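You operate a simulated robot arm through the tools that you are given. There is no shell and no other tool.

You run a simulated two-armed robot. Do the job below in one go: nothing can be reset, and whatever is moved stays where it is left.

## Task
Tap the maple bin till its beans drop, and draw a jug to the line.
Fine: mallet back; jug under, lid up; knob in and lid shut at the end; spill nothing. Set down upright: glass jug with a black grip.

It is judged by the outcome, as a careful person would: the job done as asked, and still so three seconds after it is handed in. It fails if anything else is knocked over, pushed out of place, dropped, spilled or broken. Lids that push on must go on centred and level and be pressed home; caps that screw on are set level and turned clockwise until they are tight.

## Robot
Two 6-joint arms with fingered hands on one trunk that stands fixed in place. Base frame: the origin is at the foot of the trunk, x ahead of it, y to its left, z up; the work surface is at about z = 620. Units: mm, rad, N and s.
The left shoulder is at [50, 170, 1080], the right one opposite. With the tool pointing down near the work surface each hand reaches from about 380 to 720 mm from the base axis, measured 20 degrees to its own side. Payload 3.5 kg a hand.
Tool frame (each hand has its own): the origin (TCP) lies between the finger pads and is the grasp point; the fingertips stand 26 mm ahead of it; z points along the fingers, y is the line along which they close. The gripper opens to 132 mm; its body begins 73 mm behind the TCP. The gripper is a hand of 3 fingers: y runs from the thumb to the fingers, the wrist lies at [0, 0, -234] in the tool frame.
Orientation is told as [roll, pitch, yaw] about the base's x, y, z axes, in that order, counted from this pose: with the fingers straight down and closing along the base's y, the tool's x points along the base's -x, its y along +y and its z along -z.

## Interface
- The arms move only by the tool nudge_tool. It takes "left_deltas", "right_deltas" or both (then of equal length, played together; a hand with none holds still); each is a list of rows, each a list of 6 numbers: the shift along the base's x, y, z in mm, then the turn, a rotation vector about the base's x, y, z in degrees. In form: [[dx, dy, dz, rx, ry, rz], ...]. A call has 1 to 20 rows; each row is the pose to reach, as a shift and turn from the pose commanded when the call began. Rows are played at 5 a second. More than 50 mm and 0.15 rad between two rows, and nothing of the call is played. Where a pose cannot be reached the arm comes as near as it can. A force on the tool above 90 N (or 10 N above the force at the start of the call, whichever is more), or a blocked arm, ends the call early, and 0.2 s more pass. In this call time passes only in rows, and 0.2 s behind the last. The reply holds the time, the measured pose of the TCP, the force on the tool along the base axes, the opening and the grip force, in the units named above and with some noise, with the torque about the TCP (base axes, N m) and any sound that the robot's microphone picked up, and new pictures: "show" is both (left out), scene, wrist or none (wrist: the cameras of the hands that moved).
- Cameras (640 x 400 px; columns grow to the right, rows downward): "scene" is now at [38.2, 12.8, 1682.2]; the picture's right is [0.18, -0.98, 0.00], its down [-0.75, -0.14, -0.65] and it looks along [0.64, 0.12, -0.76] (base axes); focal length 318 px, centre (320, 200). "left" rides on the left gripper at [-62, 3, -92] in its tool frame; the picture's right is [-0.05, -1.00, 0.00], its down [0.83, -0.04, -0.56] and it looks along [0.55, -0.03, 0.83] (tool axes); focal length 230 px, centre (320, 200). "right" rides on the right gripper at [62, 3, -92] in its tool frame; the picture's right is [-0.05, 1.00, 0.00], its down [-0.83, -0.04, -0.56] and it looks along [-0.55, -0.03, 0.83] (tool axes); focal length 230 px, centre (320, 200). There is no depth. A picture from a camera that has moved, and an enlarged one, comes with that camera's place and axes in the base frame and with its lens. The place of the scene camera against the robot may be out by one fixed shift of up to 18 mm in any direction.
- slide_trunk(by): slides the trunk up (or, below 0, down) by that many mm; the arms and the scene camera ride with it, the base frame stays. It gives what a move gives, with no picture.
- move_fingers(finger1, finger2, thumb_bend, hand): sets how far each is bent, from 0 (flat) to 1 (curled in); at 0.3 the hand is open as for a grip, at 0.7 the pads meet at the TCP. One left out holds its place. A second passes; each finger stops where it meets its share of the squeeze, and holds until it gets a number again. It is the only way to open and close the hand. It gives what a move gives, with no picture; readings hold the bend of each and the force on the fingers (four entries, about 0 where the hand has none), thumb and palm.
- turn_head(pan, tilt): turns the head with the scene camera to pan (to the left, within 1.501 rad either way) and tilt (down, from -0.506 to 1.204), counted from straight ahead of the robot. It gives what a move gives, and a new picture of the scene camera.
- zoom(camera, box): a new picture of the part [left, top, right, bottom] of that camera's present view, enlarged. No time passes.
- sign_off(): hands the job in; it is judged then, once.

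Places have to be worked out from the pictures, the camera data and where the tool is seen. Open the grippers and draw the arms clear of the work before you hand the job in, unless the task says otherwise.

The tools are called as name(argument=value, ...) on one line, values as JSON. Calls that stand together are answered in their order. nudge_tool: Moves the arms, as the interface text tells. Its arguments: {"type":"object","properties":{"left_deltas":{"type":"array","items":{"type":"array","items":{"type":"number"}}},"right_deltas":{"type":"array","items":{"type":"array","items":{"type":"number"}}},"show":{"type":"string","enum":["both","scene","wrist","none"]}},"required":[]} The other tools are called the same way: slide_trunk (by) moves the trunk up or down; move_fingers (finger1, finger2, thumb_bend, hand) moves the fingers one by one; turn_head (pan, tilt) turns the head that bears the scene camera; zoom (camera, box) takes an enlarged picture of a part of a camera's view; sign_off () hands the job in.

At the start:

```text
clock: 0.0
left_tool_pos: [588.3, 311.5, 1190.2]
left_tcp_rot: [-0.001, 0.0, 0.001]
left_wrist_force: [-0.9, 0.1, 0.1]
left_ft_torque: [-0.03, -0.01, 0.03]
left_finger_gap: 132.1
left_gripper_force: 0.0
left_shape: jaw
left_bend: [0.3, 0.3, 0.3]
left_finger forces: [0.0, 0.0, 0.0, 0.0, 0.0, 0.0]
right_tool_pos: [623.3, -246.6, 1241.2]
right_tcp_rot: [-0.001, 0.0, 0.0]
right_wrist_force: [0.6, -0.3, 0.1]
right_ft_torque: [0.0, 0.02, -0.02]
right_finger_gap: 132.1
right_gripper_force: 0.0
right_shape: jaw
right_bend: [0.3, 0.3, 0.3]
right_finger forces: [0.0, 0.0, 0.0, 0.0, 0.1, 0.1]
trunk travel left (down, up): [-695.0, 15.0]
head pan, tilt (commanded): [0.185, 0.86]
```

scene: 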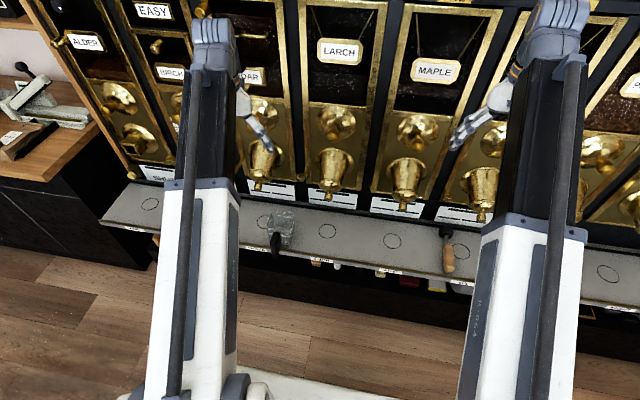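
right: 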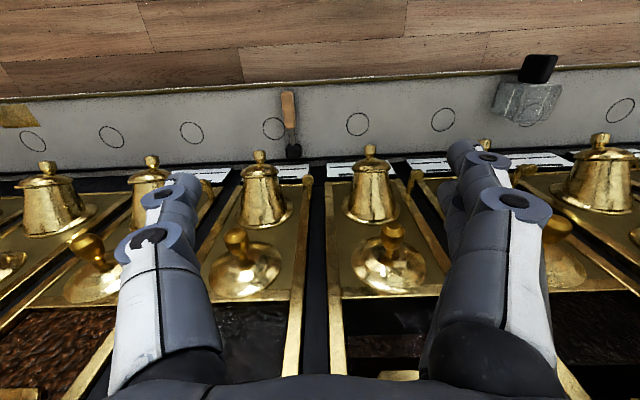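
left: 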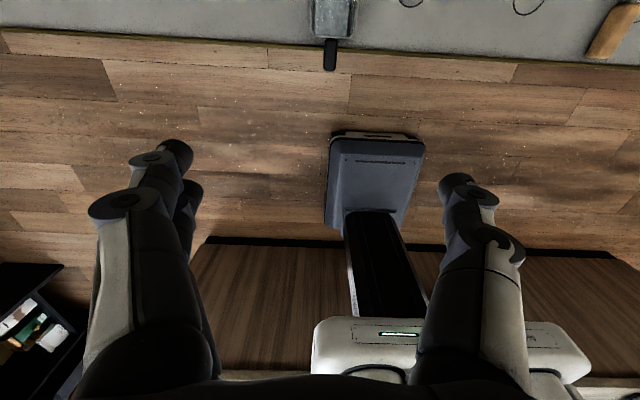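

The scene shows a wall of brass bean bins with labels, a shelf with circles, a glass jug with black grip and a mallet on it. I'll zoom in on the maple bin and the shelf to read the details first.

zoom(camera="scene", box=[360, 0, 520, 100])

zoom(camera="scene", box=[360, 90, 520, 190])

zoom(camera="scene", box=[320, 180, 520, 305])

zoom(camera="scene", box=[200, 180, 360, 280])

zoom(camera="scene", box=[20, 0, 260, 150])

```text
4.00 times, centred on (440, 50) of scene
camera zoom: at [38.2, 12.8, 1682.2], right [0.18, -0.98, 0.0], down [-0.75, -0.14, -0.65], along [0.64, 0.12, -0.76], focal length 1271 px, centre (-160, 800)
```

zoom: 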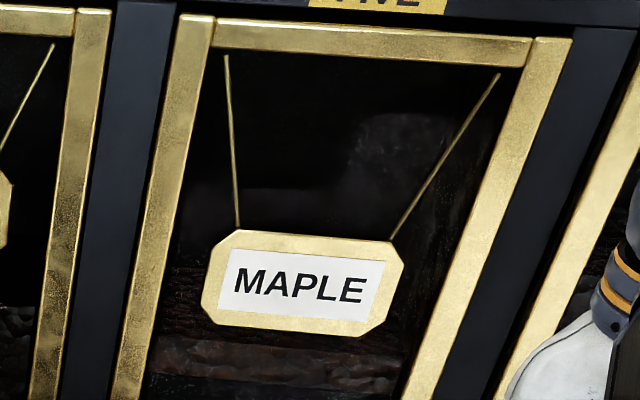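

```text
4.00 times, centred on (440, 140) of scene
camera zoom: at [38.2, 12.8, 1682.2], right [0.18, -0.98, 0.0], down [-0.75, -0.14, -0.65], along [0.64, 0.12, -0.76], focal length 1271 px, centre (-160, 440)
```

zoom: 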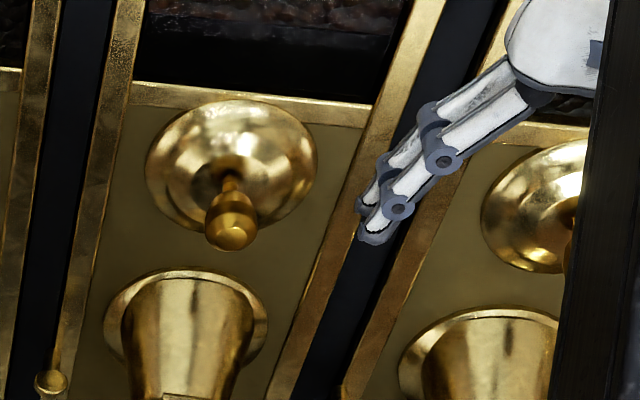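

```text
3.20 times, centred on (420, 242) of scene
camera zoom: at [38.2, 12.8, 1682.2], right [0.18, -0.98, 0.0], down [-0.75, -0.14, -0.65], along [0.64, 0.12, -0.76], focal length 1016 px, centre (0, 64)
```

zoom: 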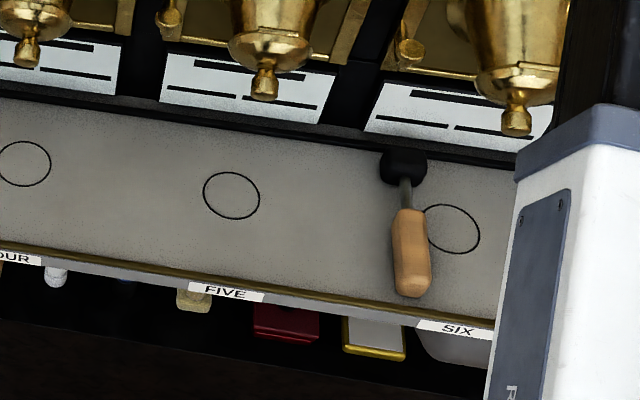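

```text
4.00 times, centred on (280, 230) of scene
camera zoom: at [38.2, 12.8, 1682.2], right [0.18, -0.98, 0.0], down [-0.75, -0.14, -0.65], along [0.64, 0.12, -0.76], focal length 1271 px, centre (480, 80)
```

zoom: 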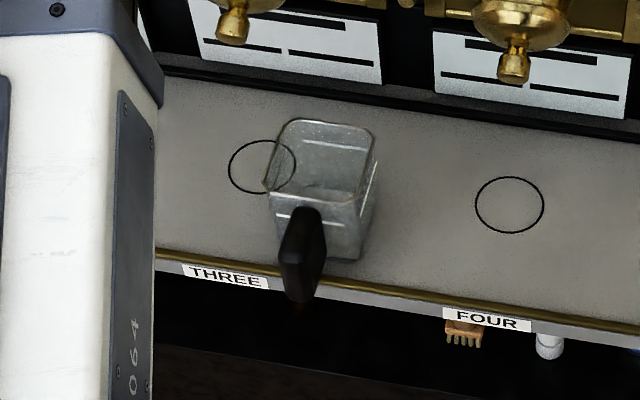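

```text
2.67 times, centred on (140, 75) of scene
camera zoom: at [38.2, 12.8, 1682.2], right [0.18, -0.98, 0.0], down [-0.75, -0.14, -0.65], along [0.64, 0.12, -0.76], focal length 847 px, centre (800, 533)
```

zoom: 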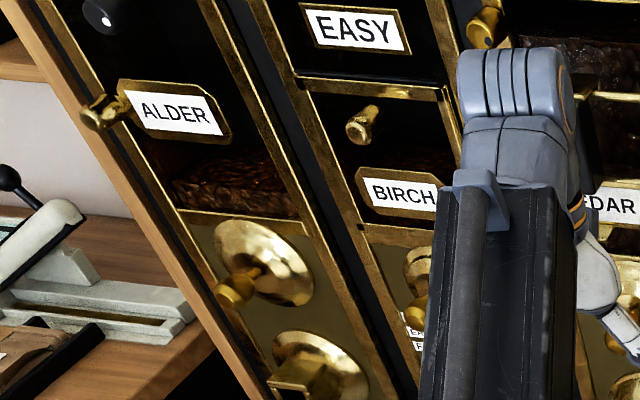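

The maple bin (bay five) has a window, a domed brass knob and a tapered spout with a small knob at its lower end. I'll look around with the head to find any further details/instructions and the layout above.

turn_head(pan=-0.15, tilt=0.55)

```text
clock: 0.8
left_tool_pos: [588.0, 310.2, 1189.7]
left_tcp_rot: [0.001, -0.002, 0.0]
left_wrist_force: [-0.4, 0.1, 0.0]
left_ft_torque: [0.03, 0.01, -0.01]
left_finger_gap: 132.2
left_gripper_force: 0.0
left_shape: jaw
left_bend: [0.3, 0.3, 0.3]
left_finger forces: [0.0, 0.0, 0.0, 0.0, 0.0, 0.0]
right_tool_pos: [622.8, -246.0, 1240.6]
right_tcp_rot: [-0.001, 0.0, 0.001]
right_wrist_force: [-0.4, -0.1, -0.9]
right_ft_torque: [0.0, -0.02, 0.02]
right_finger_gap: 132.0
right_gripper_force: 0.2
right_shape: jaw
right_bend: [0.3, 0.3, 0.3]
right_finger forces: [0.0, 0.0, 0.0, 0.0, 0.0, 0.1]
trunk travel left (down, up): [-695.0, 15.0]
head pan, tilt (commanded): [-0.15, 0.55]
camera scene: at [50.6, -14.7, 1708.3], right [-0.15, -0.99, 0.0], down [-0.52, 0.08, -0.85], along [0.84, -0.13, -0.52], focal length 318 px, centre (320, 200)
```

scene: 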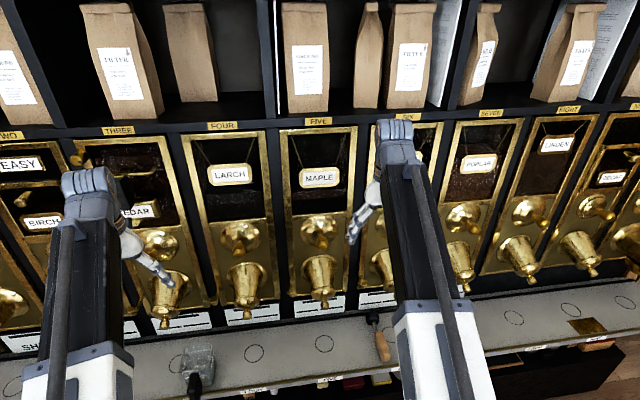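

Bays are numbered; MAPLE is FIVE. Zooming into the maple bin and the placards for text.

zoom(camera="scene", box=[270, 200, 430, 300])

zoom(camera="scene", box=[270, 110, 430, 210])

zoom(camera="scene", box=[220, 280, 380, 380])

zoom(camera="scene", box=[0, 140, 160, 240])

zoom(camera="scene", box=[480, 180, 640, 280])

zoom(camera="scene", box=[480, 280, 640, 380])

```text
4.00 times, centred on (350, 250) of scene
camera zoom: at [50.6, -14.7, 1708.3], right [-0.15, -0.99, 0.0], down [-0.52, 0.08, -0.85], along [0.84, -0.13, -0.52], focal length 1271 px, centre (200, 0)
```

zoom: 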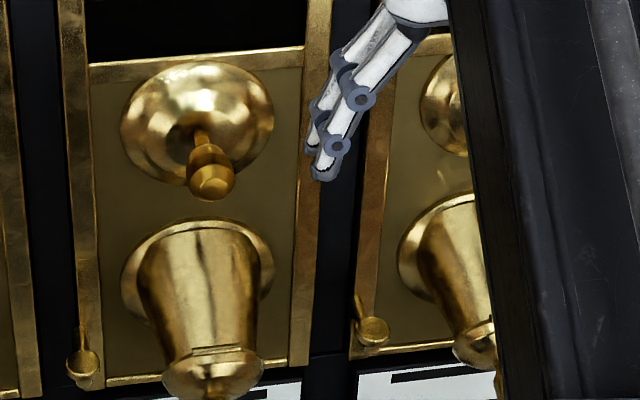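

```text
4.00 times, centred on (350, 160) of scene
camera zoom: at [50.6, -14.7, 1708.3], right [-0.15, -0.99, 0.0], down [-0.52, 0.08, -0.85], along [0.84, -0.13, -0.52], focal length 1271 px, centre (200, 360)
```

zoom: 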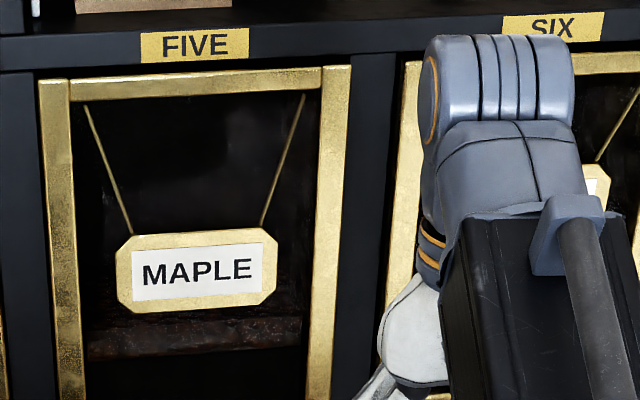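

```text
4.00 times, centred on (300, 330) of scene
camera zoom: at [50.6, -14.7, 1708.3], right [-0.15, -0.99, 0.0], down [-0.52, 0.08, -0.85], along [0.84, -0.13, -0.52], focal length 1271 px, centre (400, -320)
```

zoom: 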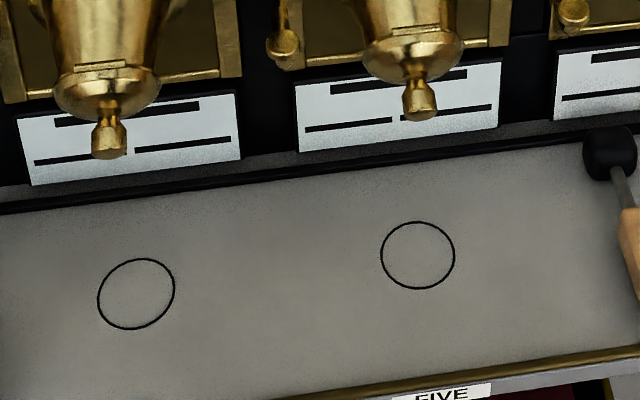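

```text
4.00 times, centred on (80, 190) of scene
camera zoom: at [50.6, -14.7, 1708.3], right [-0.15, -0.99, 0.0], down [-0.52, 0.08, -0.85], along [0.84, -0.13, -0.52], focal length 1271 px, centre (1280, 240)
```

zoom: 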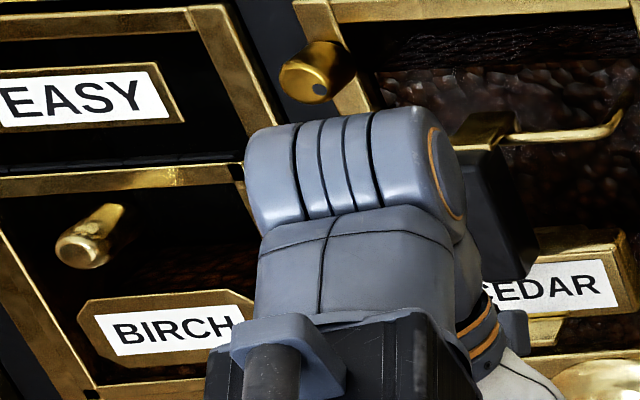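

```text
4.00 times, centred on (560, 230) of scene
camera zoom: at [50.6, -14.7, 1708.3], right [-0.15, -0.99, 0.0], down [-0.52, 0.08, -0.85], along [0.84, -0.13, -0.52], focal length 1271 px, centre (-640, 80)
```

zoom: 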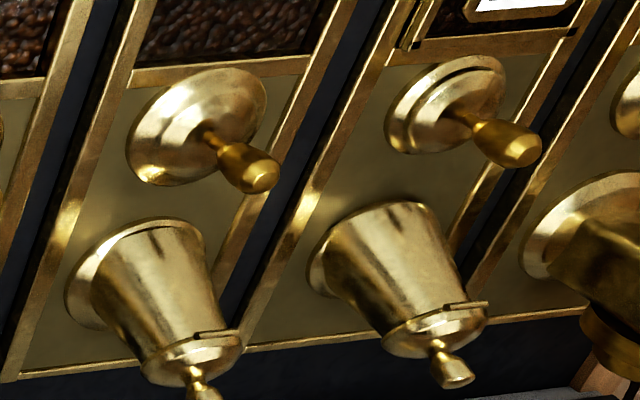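

```text
4.00 times, centred on (560, 330) of scene
camera zoom: at [50.6, -14.7, 1708.3], right [-0.15, -0.99, 0.0], down [-0.52, 0.08, -0.85], along [0.84, -0.13, -0.52], focal length 1271 px, centre (-640, -320)
```

zoom: 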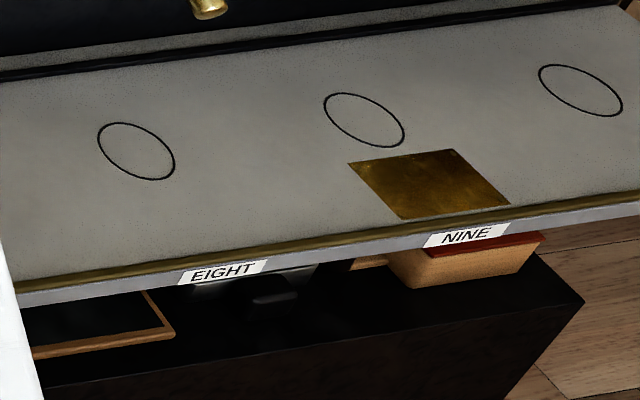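

Each bin has a gate knob on a dome, and a sloped spout with a hinged lid carrying a small knob. Beans in maple's window hang with a dark void beneath. The arms block the view, so I'll draw both back and outwards, then look again.

nudge_tool(left_deltas=[[-35, 20, 0, 0, 0, 0], [-70, 40, 0, 0, 0, 0], [-105, 60, 0, 0, 0, 0], [-140, 80, 0, 0, 0, 0], [-160, 100, 0, 0, 0, 0]], right_deltas=[[-35, -30, -10, 0, 0, 0], [-70, -60, -20, 0, 0, 0], [-105, -90, -30, 0, 0, 0], [-140, -120, -40, 0, 0, 0], [-170, -140, -50, 0, 0, 0]], show="both")

```text
clock: 2.0
left_tool_pos: [427.4, 409.8, 1188.3]
left_tcp_rot: [0.0, -0.004, -0.001]
left_wrist_force: [0.4, 0.5, -0.1]
left_ft_torque: [0.01, -0.03, 0.02]
left_finger_gap: 131.9
left_gripper_force: 0.0
left_shape: jaw
left_bend: [0.3, 0.3, 0.3]
left_finger forces: [0.0, 0.0, 0.0, 0.0, 0.1, 0.1]
right_tool_pos: [453.3, -385.7, 1188.9]
right_tcp_rot: [0.001, 0.0, -0.001]
right_wrist_force: [0.4, 0.3, -0.4]
right_ft_torque: [-0.02, 0.0, -0.02]
right_finger_gap: 131.9
right_gripper_force: 0.0
right_shape: jaw
right_bend: [0.3, 0.3, 0.3]
right_finger forces: [0.0, 0.0, 0.0, 0.1, 0.0, 0.1]
trunk travel left (down, up): [-695.0, 15.0]
head pan, tilt (commanded): [-0.15, 0.55]
camera scene: at [50.2, -14.7, 1708.4], right [-0.15, -0.99, 0.0], down [-0.52, 0.08, -0.85], along [0.84, -0.13, -0.52], focal length 318 px, centre (320, 200)
camera right: at [390.9, -382.8, 1282.9], right [0.05, 1.0, 0.0], down [0.83, -0.04, 0.56], along [0.55, -0.03, -0.83], focal length 230 px, centre (320, 200)
camera left: at [487.1, 414.7, 1281.3], right [0.05, -1.0, 0.0], down [-0.83, -0.04, 0.55], along [-0.55, -0.03, -0.83], focal length 230 px, centre (320, 200)
```

scene: 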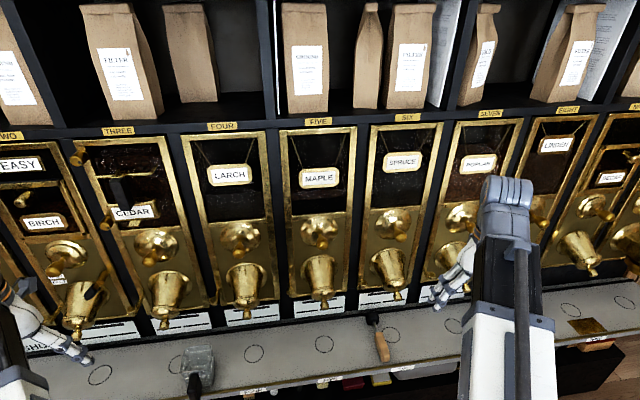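
right: 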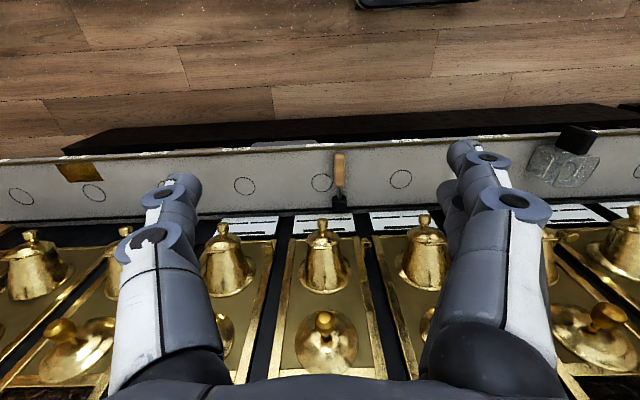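
left: 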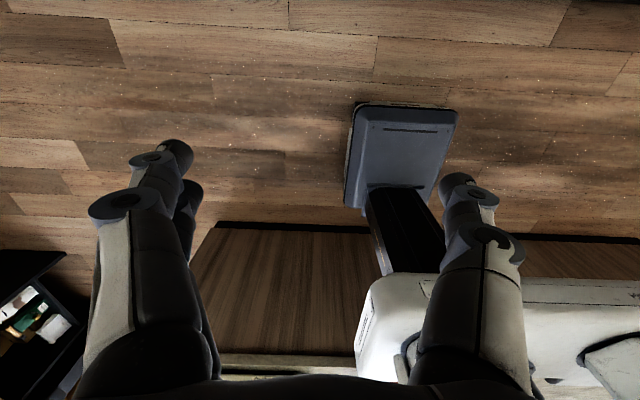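

Triangulating: maple's circle is near (764, -140, 620), its spout lid knob near (765, -137, 821), dome knobs near x 825, z 1041. I'll lower the trunk 330 mm to see the bins from a flatter angle.

slide_trunk(by=-330)

turn_head(pan=-0.1, tilt=0.45)

```text
clock: 5.3
left_tool_pos: [427.7, 410.1, 857.4]
left_tcp_rot: [0.003, -0.004, -0.001]
left_wrist_force: [0.8, 0.8, 0.0]
left_ft_torque: [-0.01, -0.01, 0.02]
left_finger_gap: 131.7
left_gripper_force: 0.0
left_shape: jaw
left_bend: [0.3, 0.3, 0.3]
left_finger forces: [0.0, 0.0, 0.0, 0.1, 0.1, 0.0]
right_tool_pos: [452.7, -386.3, 859.5]
right_tcp_rot: [0.0, -0.001, 0.0]
right_wrist_force: [0.3, -0.7, -0.4]
right_ft_torque: [-0.02, -0.02, -0.01]
right_finger_gap: 131.8
right_gripper_force: 0.1
right_shape: jaw
right_bend: [0.3, 0.3, 0.3]
right_finger forces: [0.0, 0.0, 0.1, 0.0, 0.0, 0.0]
trunk travel left (down, up): [-365.0, 345.0]
head pan, tilt (commanded): [-0.15, 0.55]
```

```text
clock: 5.9
left_tool_pos: [427.3, 411.3, 857.8]
left_tcp_rot: [0.002, -0.003, -0.002]
left_wrist_force: [0.1, -0.1, 1.5]
left_ft_torque: [-0.01, 0.01, 0.02]
left_finger_gap: 132.0
left_gripper_force: 0.0
left_shape: jaw
left_bend: [0.3, 0.3, 0.3]
left_finger forces: [0.1, 0.0, 0.0, 0.0, 0.0, 0.0]
right_tool_pos: [453.4, -385.9, 860.2]
right_tcp_rot: [-0.001, 0.001, 0.0]
right_wrist_force: [0.4, 0.0, 0.1]
right_ft_torque: [-0.03, 0.01, 0.01]
right_finger_gap: 131.9
right_gripper_force: 0.1
right_shape: jaw
right_bend: [0.3, 0.3, 0.3]
right_finger forces: [0.1, 0.1, 0.0, 0.0, 0.1, 0.0]
trunk travel left (down, up): [-365.0, 345.0]
head pan, tilt (commanded): [-0.099, 0.45]
camera scene: at [53.2, -10.5, 1387.4], right [-0.1, -0.99, 0.0], down [-0.43, 0.04, -0.9], along [0.9, -0.09, -0.44], focal length 318 px, centre (320, 200)
```

scene: 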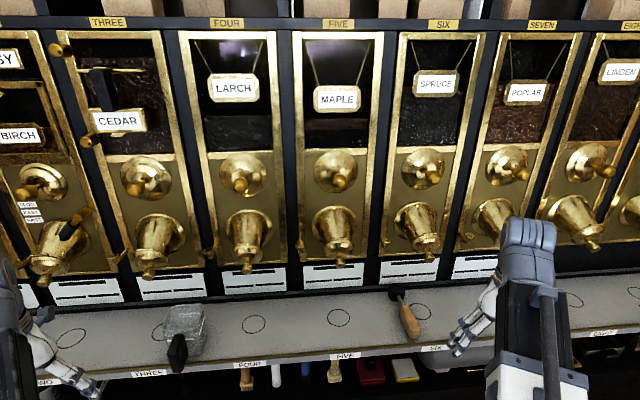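

zoom(camera="scene", box=[270, 20, 430, 120])

zoom(camera="scene", box=[270, 110, 430, 210])

zoom(camera="scene", box=[270, 190, 430, 290])

zoom(camera="scene", box=[340, 270, 500, 370])

zoom(camera="scene", box=[120, 280, 280, 380])

zoom(camera="scene", box=[0, 30, 200, 155])

zoom(camera="scene", box=[0, 150, 200, 275])

```text
4.00 times, centred on (350, 70) of scene
camera zoom: at [53.2, -10.5, 1387.4], right [-0.1, -0.99, 0.0], down [-0.43, 0.04, -0.9], along [0.9, -0.09, -0.44], focal length 1271 px, centre (200, 720)
```

zoom: 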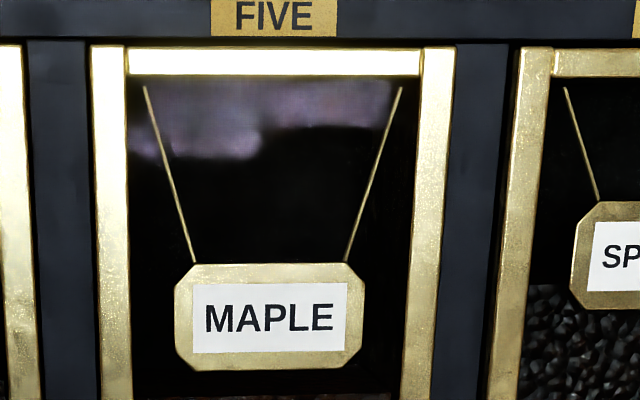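

```text
4.00 times, centred on (350, 160) of scene
camera zoom: at [53.2, -10.5, 1387.4], right [-0.1, -0.99, 0.0], down [-0.43, 0.04, -0.9], along [0.9, -0.09, -0.44], focal length 1271 px, centre (200, 360)
```

zoom: 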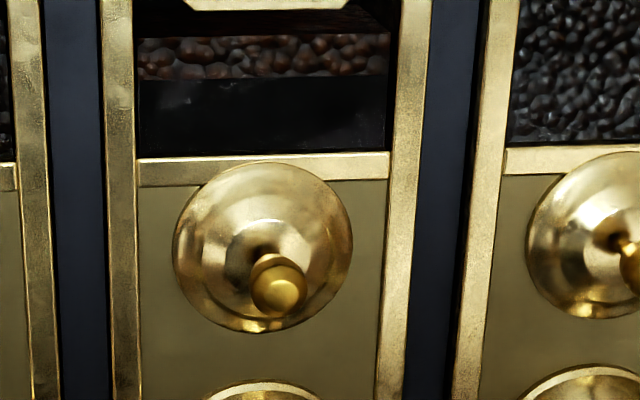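

```text
4.00 times, centred on (350, 240) of scene
camera zoom: at [53.2, -10.5, 1387.4], right [-0.1, -0.99, 0.0], down [-0.43, 0.04, -0.9], along [0.9, -0.09, -0.44], focal length 1271 px, centre (200, 40)
```

zoom: 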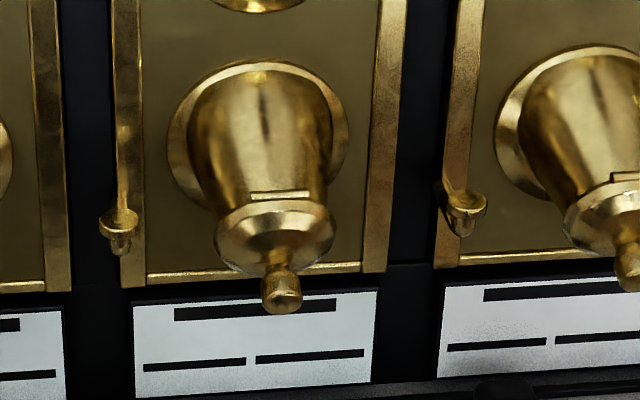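

```text
4.00 times, centred on (420, 320) of scene
camera zoom: at [53.2, -10.5, 1387.4], right [-0.1, -0.99, 0.0], down [-0.43, 0.04, -0.9], along [0.9, -0.09, -0.44], focal length 1271 px, centre (-80, -280)
```

zoom: 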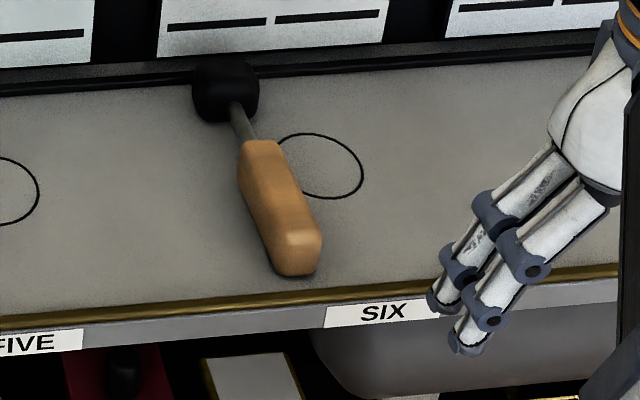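

```text
4.00 times, centred on (200, 330) of scene
camera zoom: at [53.2, -10.5, 1387.4], right [-0.1, -0.99, 0.0], down [-0.43, 0.04, -0.9], along [0.9, -0.09, -0.44], focal length 1271 px, centre (800, -320)
```

zoom: 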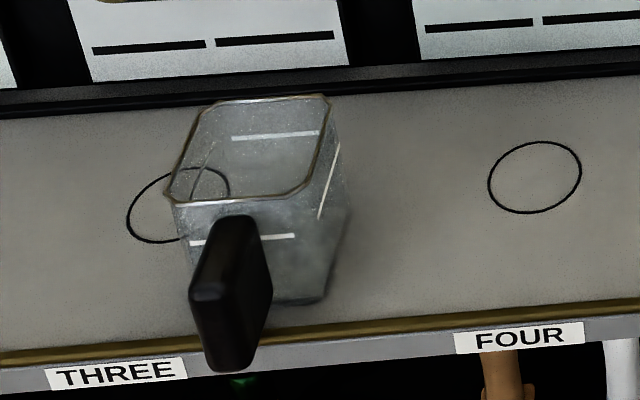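

```text
3.20 times, centred on (100, 92) of scene
camera zoom: at [53.2, -10.5, 1387.4], right [-0.1, -0.99, 0.0], down [-0.43, 0.04, -0.9], along [0.9, -0.09, -0.44], focal length 1016 px, centre (1024, 544)
```

zoom: 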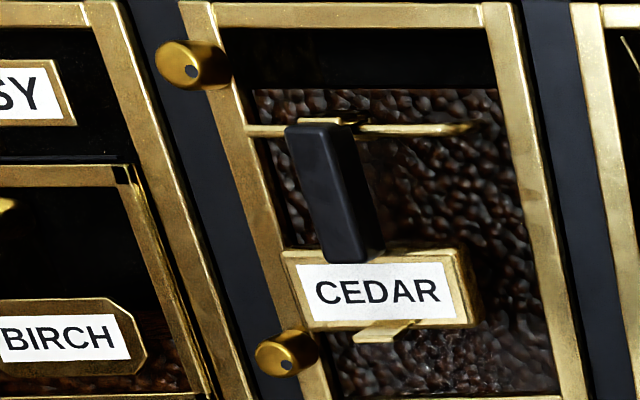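

```text
3.20 times, centred on (100, 212) of scene
camera zoom: at [53.2, -10.5, 1387.4], right [-0.1, -0.99, 0.0], down [-0.43, 0.04, -0.9], along [0.9, -0.09, -0.44], focal length 1016 px, centre (1024, 160)
```

zoom: 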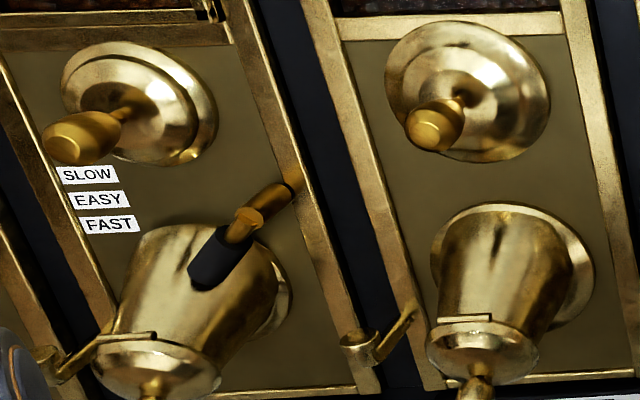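

Maple's beans are bridged above a void. Bins are near-vertical, with the frame face around x≈880. Let me look closer at the mallet and the spout through the right wrist camera from its present pose.

zoom(camera="right", box=[0, 0, 640, 400])

zoom(camera="right", box=[240, 150, 440, 275])

```text
1.00 times, centred on (320, 200) of right (not enlarged: the box is as wide or as high as the picture)
camera zoom: at [391.6, -382.7, 952.9], right [0.05, 1.0, 0.0], down [0.83, -0.04, 0.56], along [0.55, -0.03, -0.83], focal length 230 px, centre (320, 200)
```

zoom: 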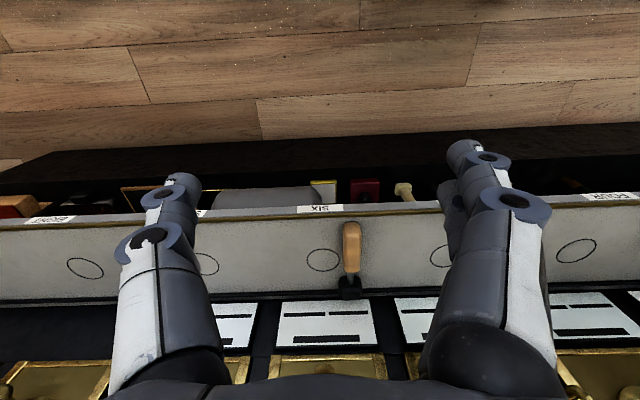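

```text
3.20 times, centred on (340, 212) of right
camera zoom: at [391.6, -382.7, 952.9], right [0.05, 1.0, 0.0], down [0.83, -0.04, 0.56], along [0.55, -0.03, -0.83], focal length 736 px, centre (256, 160)
```

zoom: 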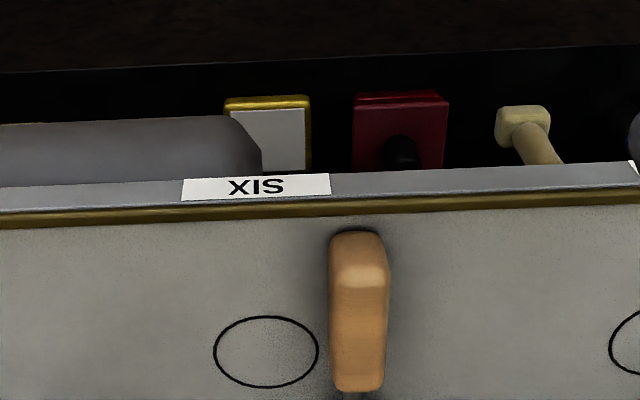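

The handle runs x≈651–775 at y≈-340, the head beyond it near x≈834. Zooming at the head itself.

zoom(camera="right", box=[300, 210, 400, 310])

zoom(camera="scene", box=[375, 275, 435, 350])

```text
4.00 times, centred on (350, 260) of right
camera zoom: at [391.6, -382.7, 952.9], right [0.05, 1.0, 0.0], down [0.83, -0.04, 0.56], along [0.55, -0.03, -0.83], focal length 920 px, centre (200, -40)
```

zoom: 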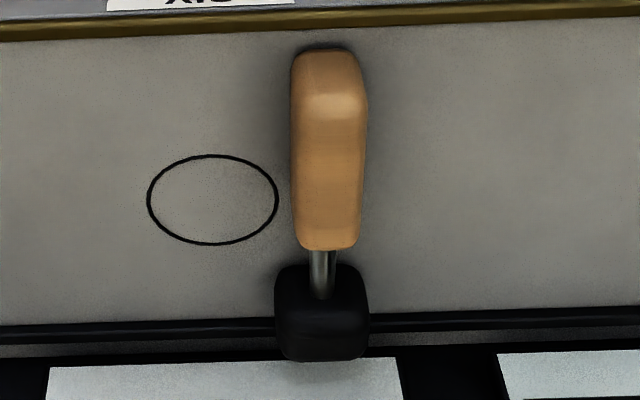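

```text
5.33 times, centred on (405, 312) of scene
camera zoom: at [53.2, -10.5, 1387.4], right [-0.1, -0.99, 0.0], down [-0.43, 0.04, -0.9], along [0.9, -0.09, -0.44], focal length 1694 px, centre (-133, -400)
```

zoom: 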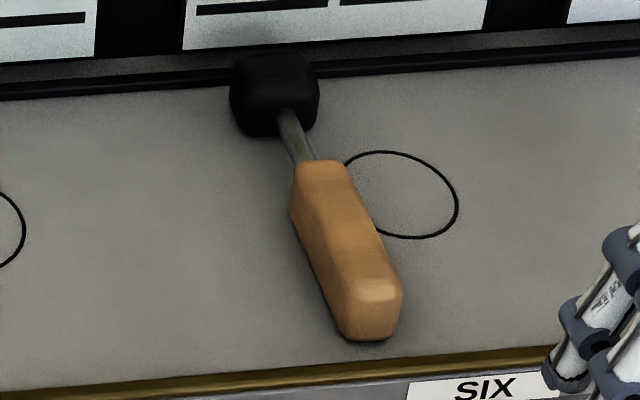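

The mallet lies along x with its block head against the back; handle ~36 mm wide. I'll bring the right hand above the handle with the fingers pitched 45° forward-down, staying high.

nudge_tool(right_deltas=[[25, 6, -12, 0, -5.6, 0], [50, 12, -25, 0, -11.2, 0], [75, 17, -37, 0, -16.8, 0], [100, 23, -50, 0, -22.5, 0], [125, 28, -62, 0, -28, 0], [150, 34, -75, 0, -33.7, 0], [175, 40, -87, 0, -39.4, 0], [197, 45, -100, 0, -45, 0]], show="both")

```text
clock: 7.7
left_tool_pos: [428.7, 410.3, 858.3]
left_tcp_rot: [0.003, -0.003, 0.0]
left_wrist_force: [-0.6, -0.6, -0.1]
left_ft_torque: [-0.01, -0.02, 0.01]
left_finger_gap: 131.9
left_gripper_force: 0.0
left_shape: jaw
left_bend: [0.3, 0.3, 0.3]
left_finger forces: [0.0, 0.1, 0.1, 0.0, 0.0, 0.0]
right_tool_pos: [651.1, -341.1, 759.9]
right_tcp_rot: [0.001, -0.788, -0.003]
right_wrist_force: [0.1, -0.4, -0.3]
right_ft_torque: [-0.02, 0.02, 0.01]
right_finger_gap: 132.2
right_gripper_force: 0.1
right_shape: jaw
right_bend: [0.3, 0.3, 0.3]
right_finger forces: [0.0, 0.0, 0.0, 0.1, 0.1, 0.1]
trunk travel left (down, up): [-365.0, 345.0]
head pan, tilt (commanded): [-0.099, 0.45]
camera scene: at [53.2, -10.5, 1387.5], right [-0.1, -1.0, 0.0], down [-0.43, 0.04, -0.9], along [0.9, -0.09, -0.44], focal length 318 px, centre (320, 200)
camera right: at [542.4, -337.0, 782.3], right [0.04, 1.0, 0.04], down [0.19, -0.04, 0.98], along [0.98, -0.03, -0.19], focal length 230 px, centre (320, 200)
```

scene: 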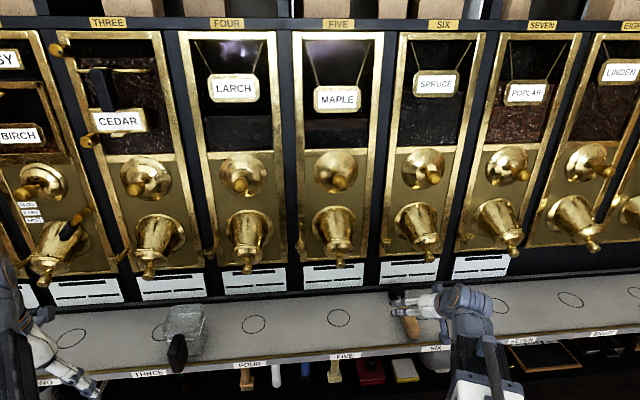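
right: 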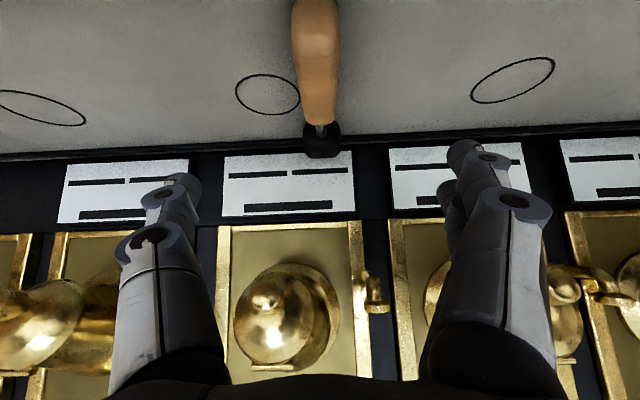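

Handle centre reads y≈-340, matching the TCP. I'll descend along the approach to about (705, -340, 653), the handle between thumb and fingers.

nudge_tool(right_deltas=[[20, 1, -25, 0, 0, 0], [40, 1, -50, 0, 0, 0], [54, 1, -75, 0, 0, 0], [54, 1, -95, 0, 0, 0], [54, 1, -106, 0, 0, 0]], show="both")

```text
clock: 8.9
left_tool_pos: [427.6, 409.8, 858.3]
left_tcp_rot: [0.002, -0.003, 0.001]
left_wrist_force: [-0.7, -0.2, -0.1]
left_ft_torque: [0.0, 0.0, 0.01]
left_finger_gap: 132.1
left_gripper_force: 0.1
left_shape: jaw
left_bend: [0.3, 0.3, 0.3]
left_finger forces: [0.1, 0.0, 0.0, 0.0, 0.1, 0.0]
right_tool_pos: [704.3, -340.3, 654.1]
right_tcp_rot: [0.0, -0.785, -0.001]
right_wrist_force: [0.3, 0.1, 0.4]
right_ft_torque: [0.0, 0.02, 0.01]
right_finger_gap: 131.9
right_gripper_force: 0.1
right_shape: jaw
right_bend: [0.3, 0.3, 0.3]
right_finger forces: [0.1, 0.1, 0.0, 0.0, 0.0, 0.0]
trunk travel left (down, up): [-365.0, 345.0]
head pan, tilt (commanded): [-0.099, 0.45]
camera scene: at [53.2, -10.5, 1387.5], right [-0.1, -1.0, 0.0], down [-0.43, 0.04, -0.9], along [0.9, -0.09, -0.44], focal length 318 px, centre (320, 200)
camera right: at [595.8, -336.9, 676.6], right [0.04, 1.0, 0.04], down [0.19, -0.04, 0.98], along [0.98, -0.03, -0.2], focal length 230 px, centre (320, 200)
```

scene: 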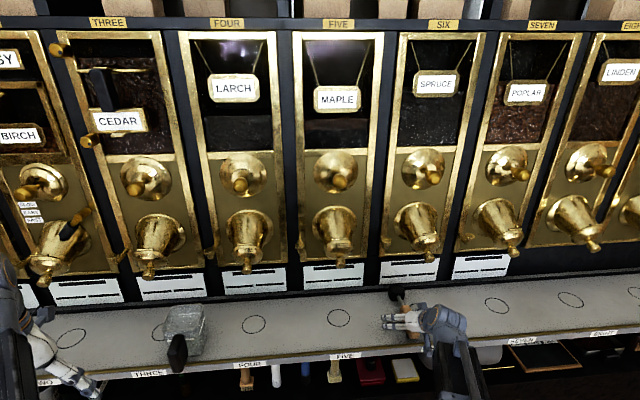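
right: 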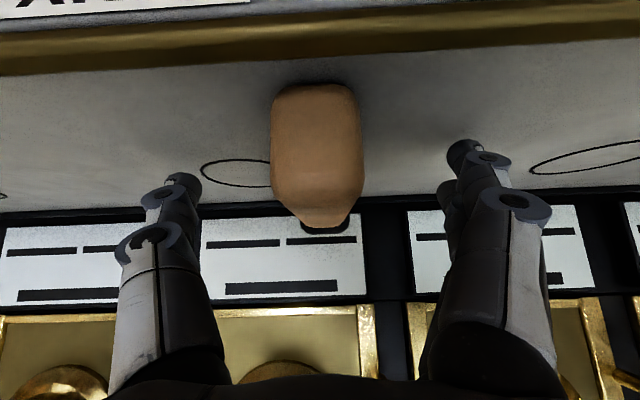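

Handle is centred between the fingers, spanning about z 622–660. I'll sink 6 mm more and close all three fingers on it.

nudge_tool(right_deltas=[[0, 0, -6, 0, 0, 0]], show="none")

move_fingers(hand="right", finger1=0.8, finger2=0.8, thumb_bend=0.8)

zoom(camera="right", box=[0, 0, 640, 400])

zoom(camera="scene", box=[340, 260, 500, 360])

```text
clock: 9.3
left_tool_pos: [427.0, 410.7, 857.5]
left_tcp_rot: [0.001, -0.004, 0.002]
left_wrist_force: [0.1, 0.1, 0.6]
left_ft_torque: [0.05, 0.03, -0.01]
left_finger_gap: 132.1
left_gripper_force: 0.1
left_shape: jaw
left_bend: [0.3, 0.3, 0.3]
left_finger forces: [0.0, 0.0, 0.1, 0.0, 0.1, 0.0]
right_tool_pos: [703.9, -340.2, 648.0]
right_tcp_rot: [0.0, -0.785, 0.0]
right_wrist_force: [-0.9, 0.7, 1.0]
right_ft_torque: [0.02, 0.03, 0.01]
right_finger_gap: 132.0
right_gripper_force: 0.1
right_shape: jaw
right_bend: [0.3, 0.3, 0.3]
right_finger forces: [0.2, 0.0, 0.0, 0.1, 0.0, 0.1]
trunk travel left (down, up): [-365.0, 345.0]
head pan, tilt (commanded): [-0.099, 0.45]
```

```text
clock: 10.3
left_tool_pos: [425.1, 411.4, 859.1]
left_tcp_rot: [0.004, -0.007, 0.0]
left_wrist_force: [0.0, 0.7, -1.2]
left_ft_torque: [0.0, 0.0, 0.0]
left_finger_gap: 131.9
left_gripper_force: 0.1
left_shape: jaw
left_bend: [0.3, 0.3, 0.3]
left_finger forces: [0.0, 0.0, 0.1, 0.1, 0.0, 0.0]
right_tool_pos: [705.3, -339.1, 652.1]
right_tcp_rot: [0.002, -0.792, -0.003]
right_wrist_force: [7.6, 7.7, 31.6]
right_ft_torque: [2.21, -0.54, -0.39]
right_finger_gap: 55.0
right_gripper_force: 30.9
right_shape: fingers
right_bend: [0.44, 0.58, 0.72]
right_finger forces: [30.5, 16.1, 0.0, 0.0, 15.7, 0.0]
trunk travel left (down, up): [-365.0, 345.0]
head pan, tilt (commanded): [-0.099, 0.45]
```

```text
1.00 times, centred on (320, 200) of right (not enlarged: the box is as wide or as high as the picture)
camera zoom: at [595.9, -335.8, 673.7], right [0.04, 1.0, 0.04], down [0.19, -0.04, 0.98], along [0.98, -0.03, -0.19], focal length 230 px, centre (320, 200)
```

zoom: 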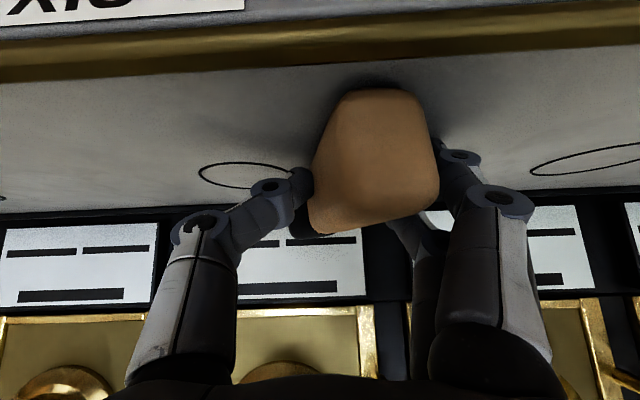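

```text
4.00 times, centred on (420, 310) of scene
camera zoom: at [51.2, -9.0, 1387.8], right [-0.1, -1.0, 0.0], down [-0.43, 0.04, -0.9], along [0.9, -0.09, -0.43], focal length 1271 px, centre (-80, -240)
```

zoom: 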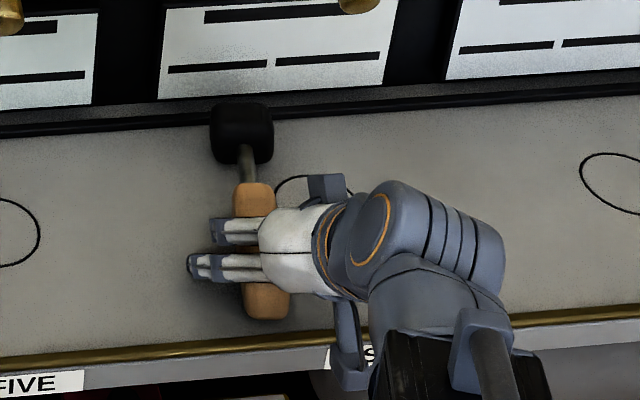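

The thumb over-travelled and skewed the handle, with 31 N of upward load (a tip pressing the shelf). I'll open, raise a few mm, and re-close with the thumb limited to the handle's half width so the two fingers square it up.

move_fingers(hand="right", finger1=0.35, finger2=0.35, thumb_bend=0.35)

nudge_tool(right_deltas=[[0, 0, 7, 0, 0, 0]], show="both")

zoom(camera="scene", box=[340, 270, 500, 370])

```text
clock: 11.3
left_tool_pos: [426.2, 410.1, 858.0]
left_tcp_rot: [0.001, -0.004, -0.001]
left_wrist_force: [0.0, 0.0, 0.9]
left_ft_torque: [-0.02, 0.0, 0.05]
left_finger_gap: 132.1
left_gripper_force: 0.0
left_shape: jaw
left_bend: [0.3, 0.3, 0.3]
left_finger forces: [0.1, 0.0, 0.0, 0.0, 0.1, 0.0]
right_tool_pos: [703.4, -341.7, 652.7]
right_tcp_rot: [-0.003, -0.793, 0.002]
right_wrist_force: [5.7, -7.7, 31.2]
right_ft_torque: [1.8, -0.48, -0.41]
right_finger_gap: 112.4
right_gripper_force: 15.3
right_shape: fingers
right_bend: [0.4, 0.35, 0.35]
right_finger forces: [31.2, 0.1, 0.0, 0.0, 0.1, 0.1]
trunk travel left (down, up): [-365.0, 345.0]
head pan, tilt (commanded): [-0.099, 0.45]
```

```text
clock: 11.7
left_tool_pos: [426.7, 409.9, 858.3]
left_tcp_rot: [0.002, -0.003, 0.0]
left_wrist_force: [-0.4, 0.5, 0.3]
left_ft_torque: [0.01, 0.0, 0.0]
left_finger_gap: 132.1
left_gripper_force: 0.0
left_shape: jaw
left_bend: [0.3, 0.3, 0.3]
left_finger forces: [0.0, 0.0, 0.0, 0.1, 0.0, 0.0]
right_tool_pos: [703.5, -338.9, 651.5]
right_tcp_rot: [0.0, -0.778, 0.006]
right_wrist_force: [0.4, -0.7, 2.4]
right_ft_torque: [0.17, -0.09, -0.02]
right_finger_gap: 116.3
right_gripper_force: 1.7
right_shape: fingers
right_bend: [0.36, 0.35, 0.35]
right_finger forces: [3.1, 0.1, 0.0, 0.1, 0.0, 0.0]
trunk travel left (down, up): [-365.0, 345.0]
head pan, tilt (commanded): [-0.099, 0.45]
camera scene: at [52.7, -10.4, 1386.9], right [-0.1, -1.0, 0.0], down [-0.43, 0.04, -0.9], along [0.9, -0.09, -0.43], focal length 318 px, centre (320, 200)
camera right: at [594.4, -336.2, 674.8], right [0.03, 1.0, 0.03], down [0.2, -0.04, 0.98], along [0.98, -0.03, -0.2], focal length 230 px, centre (320, 200)
```

scene: 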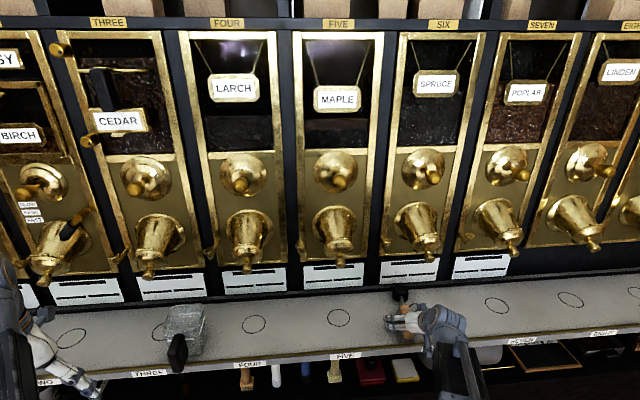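
right: 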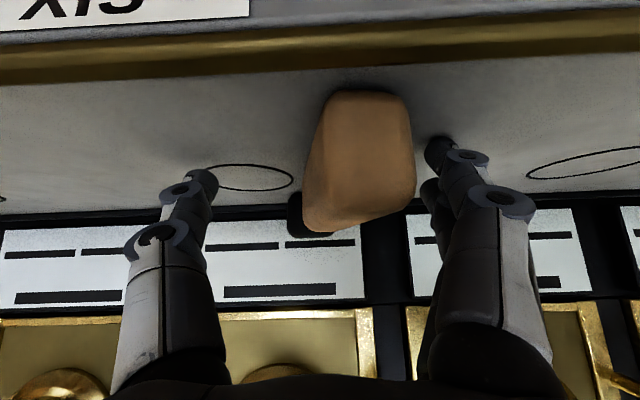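

```text
4.00 times, centred on (420, 320) of scene
camera zoom: at [52.7, -10.4, 1386.9], right [-0.1, -1.0, 0.0], down [-0.43, 0.04, -0.9], along [0.9, -0.09, -0.43], focal length 1271 px, centre (-80, -280)
```

zoom: 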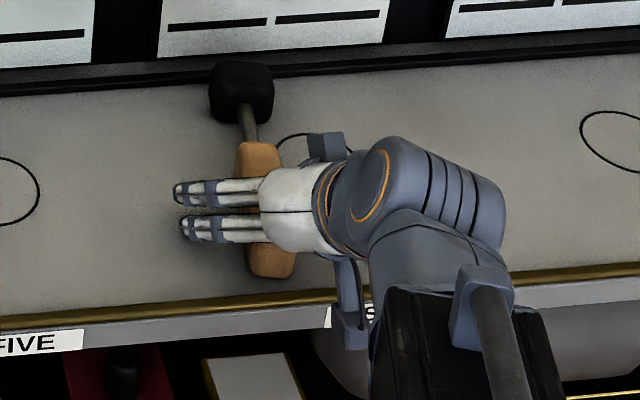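

Finger1's tip was bearing on the shelf: at 45° pitch the lower finger is too low. I'll lift, open fully, and re-pose steeper (pitch −20°, yaw −12° to match the now slightly turned mallet), then look.

nudge_tool(right_deltas=[[0, 0, 20, 0, 0, 0], [0, 0, 45, 0, 0, 0], [2, 2, 60, 0.6, 6.2, -3], [4, 4, 65, 1.3, 12.4, -6], [6, 6, 65, 2.0, 18.6, -9], [8, 7, 65, 2.6, 24.9, -11.8]], show="none")

move_fingers(hand="right", finger1=0.3, finger2=0.3, thumb_bend=0.3)

zoom(camera="right", box=[0, 0, 640, 400])

zoom(camera="scene", box=[340, 260, 500, 360])

```text
clock: 13.1
left_tool_pos: [426.7, 410.2, 858.3]
left_tcp_rot: [0.002, -0.004, 0.0]
left_wrist_force: [-0.7, -0.5, -0.4]
left_ft_torque: [-0.01, -0.01, -0.01]
left_finger_gap: 131.8
left_gripper_force: 0.0
left_shape: jaw
left_bend: [0.3, 0.3, 0.3]
left_finger forces: [0.0, 0.1, 0.0, 0.1, 0.1, 0.0]
right_tool_pos: [713.0, -334.1, 719.9]
right_tcp_rot: [-0.001, -0.349, -0.21]
right_wrist_force: [-0.2, 0.4, 0.2]
right_ft_torque: [-0.02, 0.01, -0.01]
right_finger_gap: 117.8
right_gripper_force: 0.1
right_shape: fingers
right_bend: [0.35, 0.35, 0.35]
right_finger forces: [0.0, 0.0, 0.0, 0.0, 0.1, 0.0]
trunk travel left (down, up): [-365.0, 345.0]
head pan, tilt (commanded): [-0.099, 0.45]
```

```text
clock: 14.1
left_tool_pos: [428.5, 410.4, 858.3]
left_tcp_rot: [0.001, -0.004, 0.0]
left_wrist_force: [0.9, 0.0, 1.0]
left_ft_torque: [0.02, 0.02, 0.01]
left_finger_gap: 132.1
left_gripper_force: 0.2
left_shape: jaw
left_bend: [0.3, 0.3, 0.3]
left_finger forces: [0.0, 0.1, 0.0, 0.0, 0.0, 0.0]
right_tool_pos: [714.0, -332.8, 719.1]
right_tcp_rot: [-0.001, -0.349, -0.208]
right_wrist_force: [0.0, -0.6, -0.1]
right_ft_torque: [0.02, 0.0, -0.01]
right_finger_gap: 133.9
right_gripper_force: 0.2
right_shape: fingers
right_bend: [0.3, 0.3, 0.3]
right_finger forces: [0.0, 0.1, 0.1, 0.0, 0.0, 0.1]
trunk travel left (down, up): [-365.0, 345.0]
head pan, tilt (commanded): [-0.099, 0.45]
```

```text
1.00 times, centred on (320, 200) of right (not enlarged: the box is as wide or as high as the picture)
camera zoom: at [625.7, -311.3, 786.2], right [0.26, 0.97, 0.02], down [0.57, -0.16, 0.81], along [0.78, -0.2, -0.59], focal length 230 px, centre (320, 200)
```

zoom: 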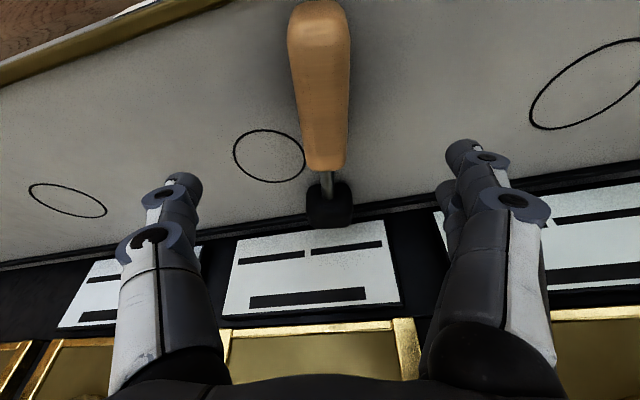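

```text
4.00 times, centred on (420, 310) of scene
camera zoom: at [53.2, -10.5, 1387.4], right [-0.1, -1.0, 0.0], down [-0.43, 0.04, -0.9], along [0.9, -0.09, -0.44], focal length 1271 px, centre (-80, -240)
```

zoom: 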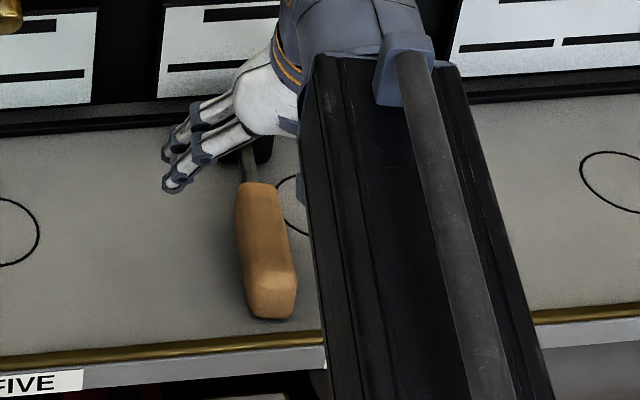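

The handle axis now lines up with the hand (yaw ≈ −12°, passing within ~2 mm of the TCP). I'll descend straight down to z≈658 and check the force.

nudge_tool(right_deltas=[[-2, 1, -25, 0, 0, 0], [-2, 1, -48, 0, 0, 0], [-2, 1, -62, 0, 0, 0]], show="wrist")

```text
clock: 14.9
left_tool_pos: [426.7, 410.7, 858.3]
left_tcp_rot: [0.001, -0.004, -0.001]
left_wrist_force: [0.1, -0.9, 0.7]
left_ft_torque: [0.04, 0.0, 0.03]
left_finger_gap: 131.8
left_gripper_force: 0.1
left_shape: jaw
left_bend: [0.3, 0.3, 0.3]
left_finger forces: [0.0, 0.0, 0.1, 0.0, 0.0, 0.0]
right_tool_pos: [710.7, -332.7, 658.4]
right_tcp_rot: [0.001, -0.351, -0.21]
right_wrist_force: [-0.1, 0.5, 1.2]
right_ft_torque: [-0.01, 0.0, 0.0]
right_finger_gap: 133.9
right_gripper_force: 0.0
right_shape: fingers
right_bend: [0.3, 0.3, 0.3]
right_finger forces: [0.1, 0.0, 0.0, 0.0, 0.1, 0.1]
trunk travel left (down, up): [-365.0, 345.0]
head pan, tilt (commanded): [-0.099, 0.45]
camera right: at [623.9, -309.9, 724.5], right [0.26, 0.97, 0.02], down [0.57, -0.16, 0.81], along [0.78, -0.2, -0.59], focal length 230 px, centre (320, 200)
```

right: 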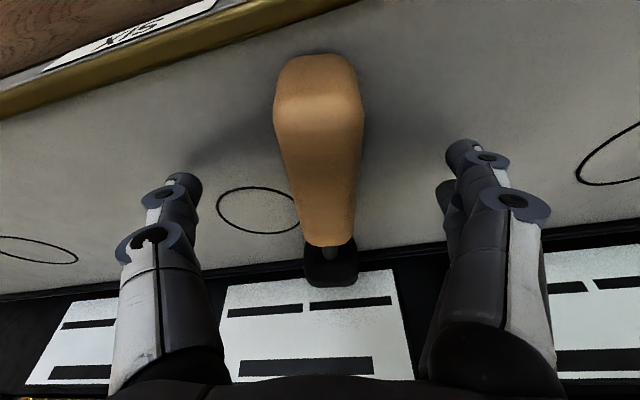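

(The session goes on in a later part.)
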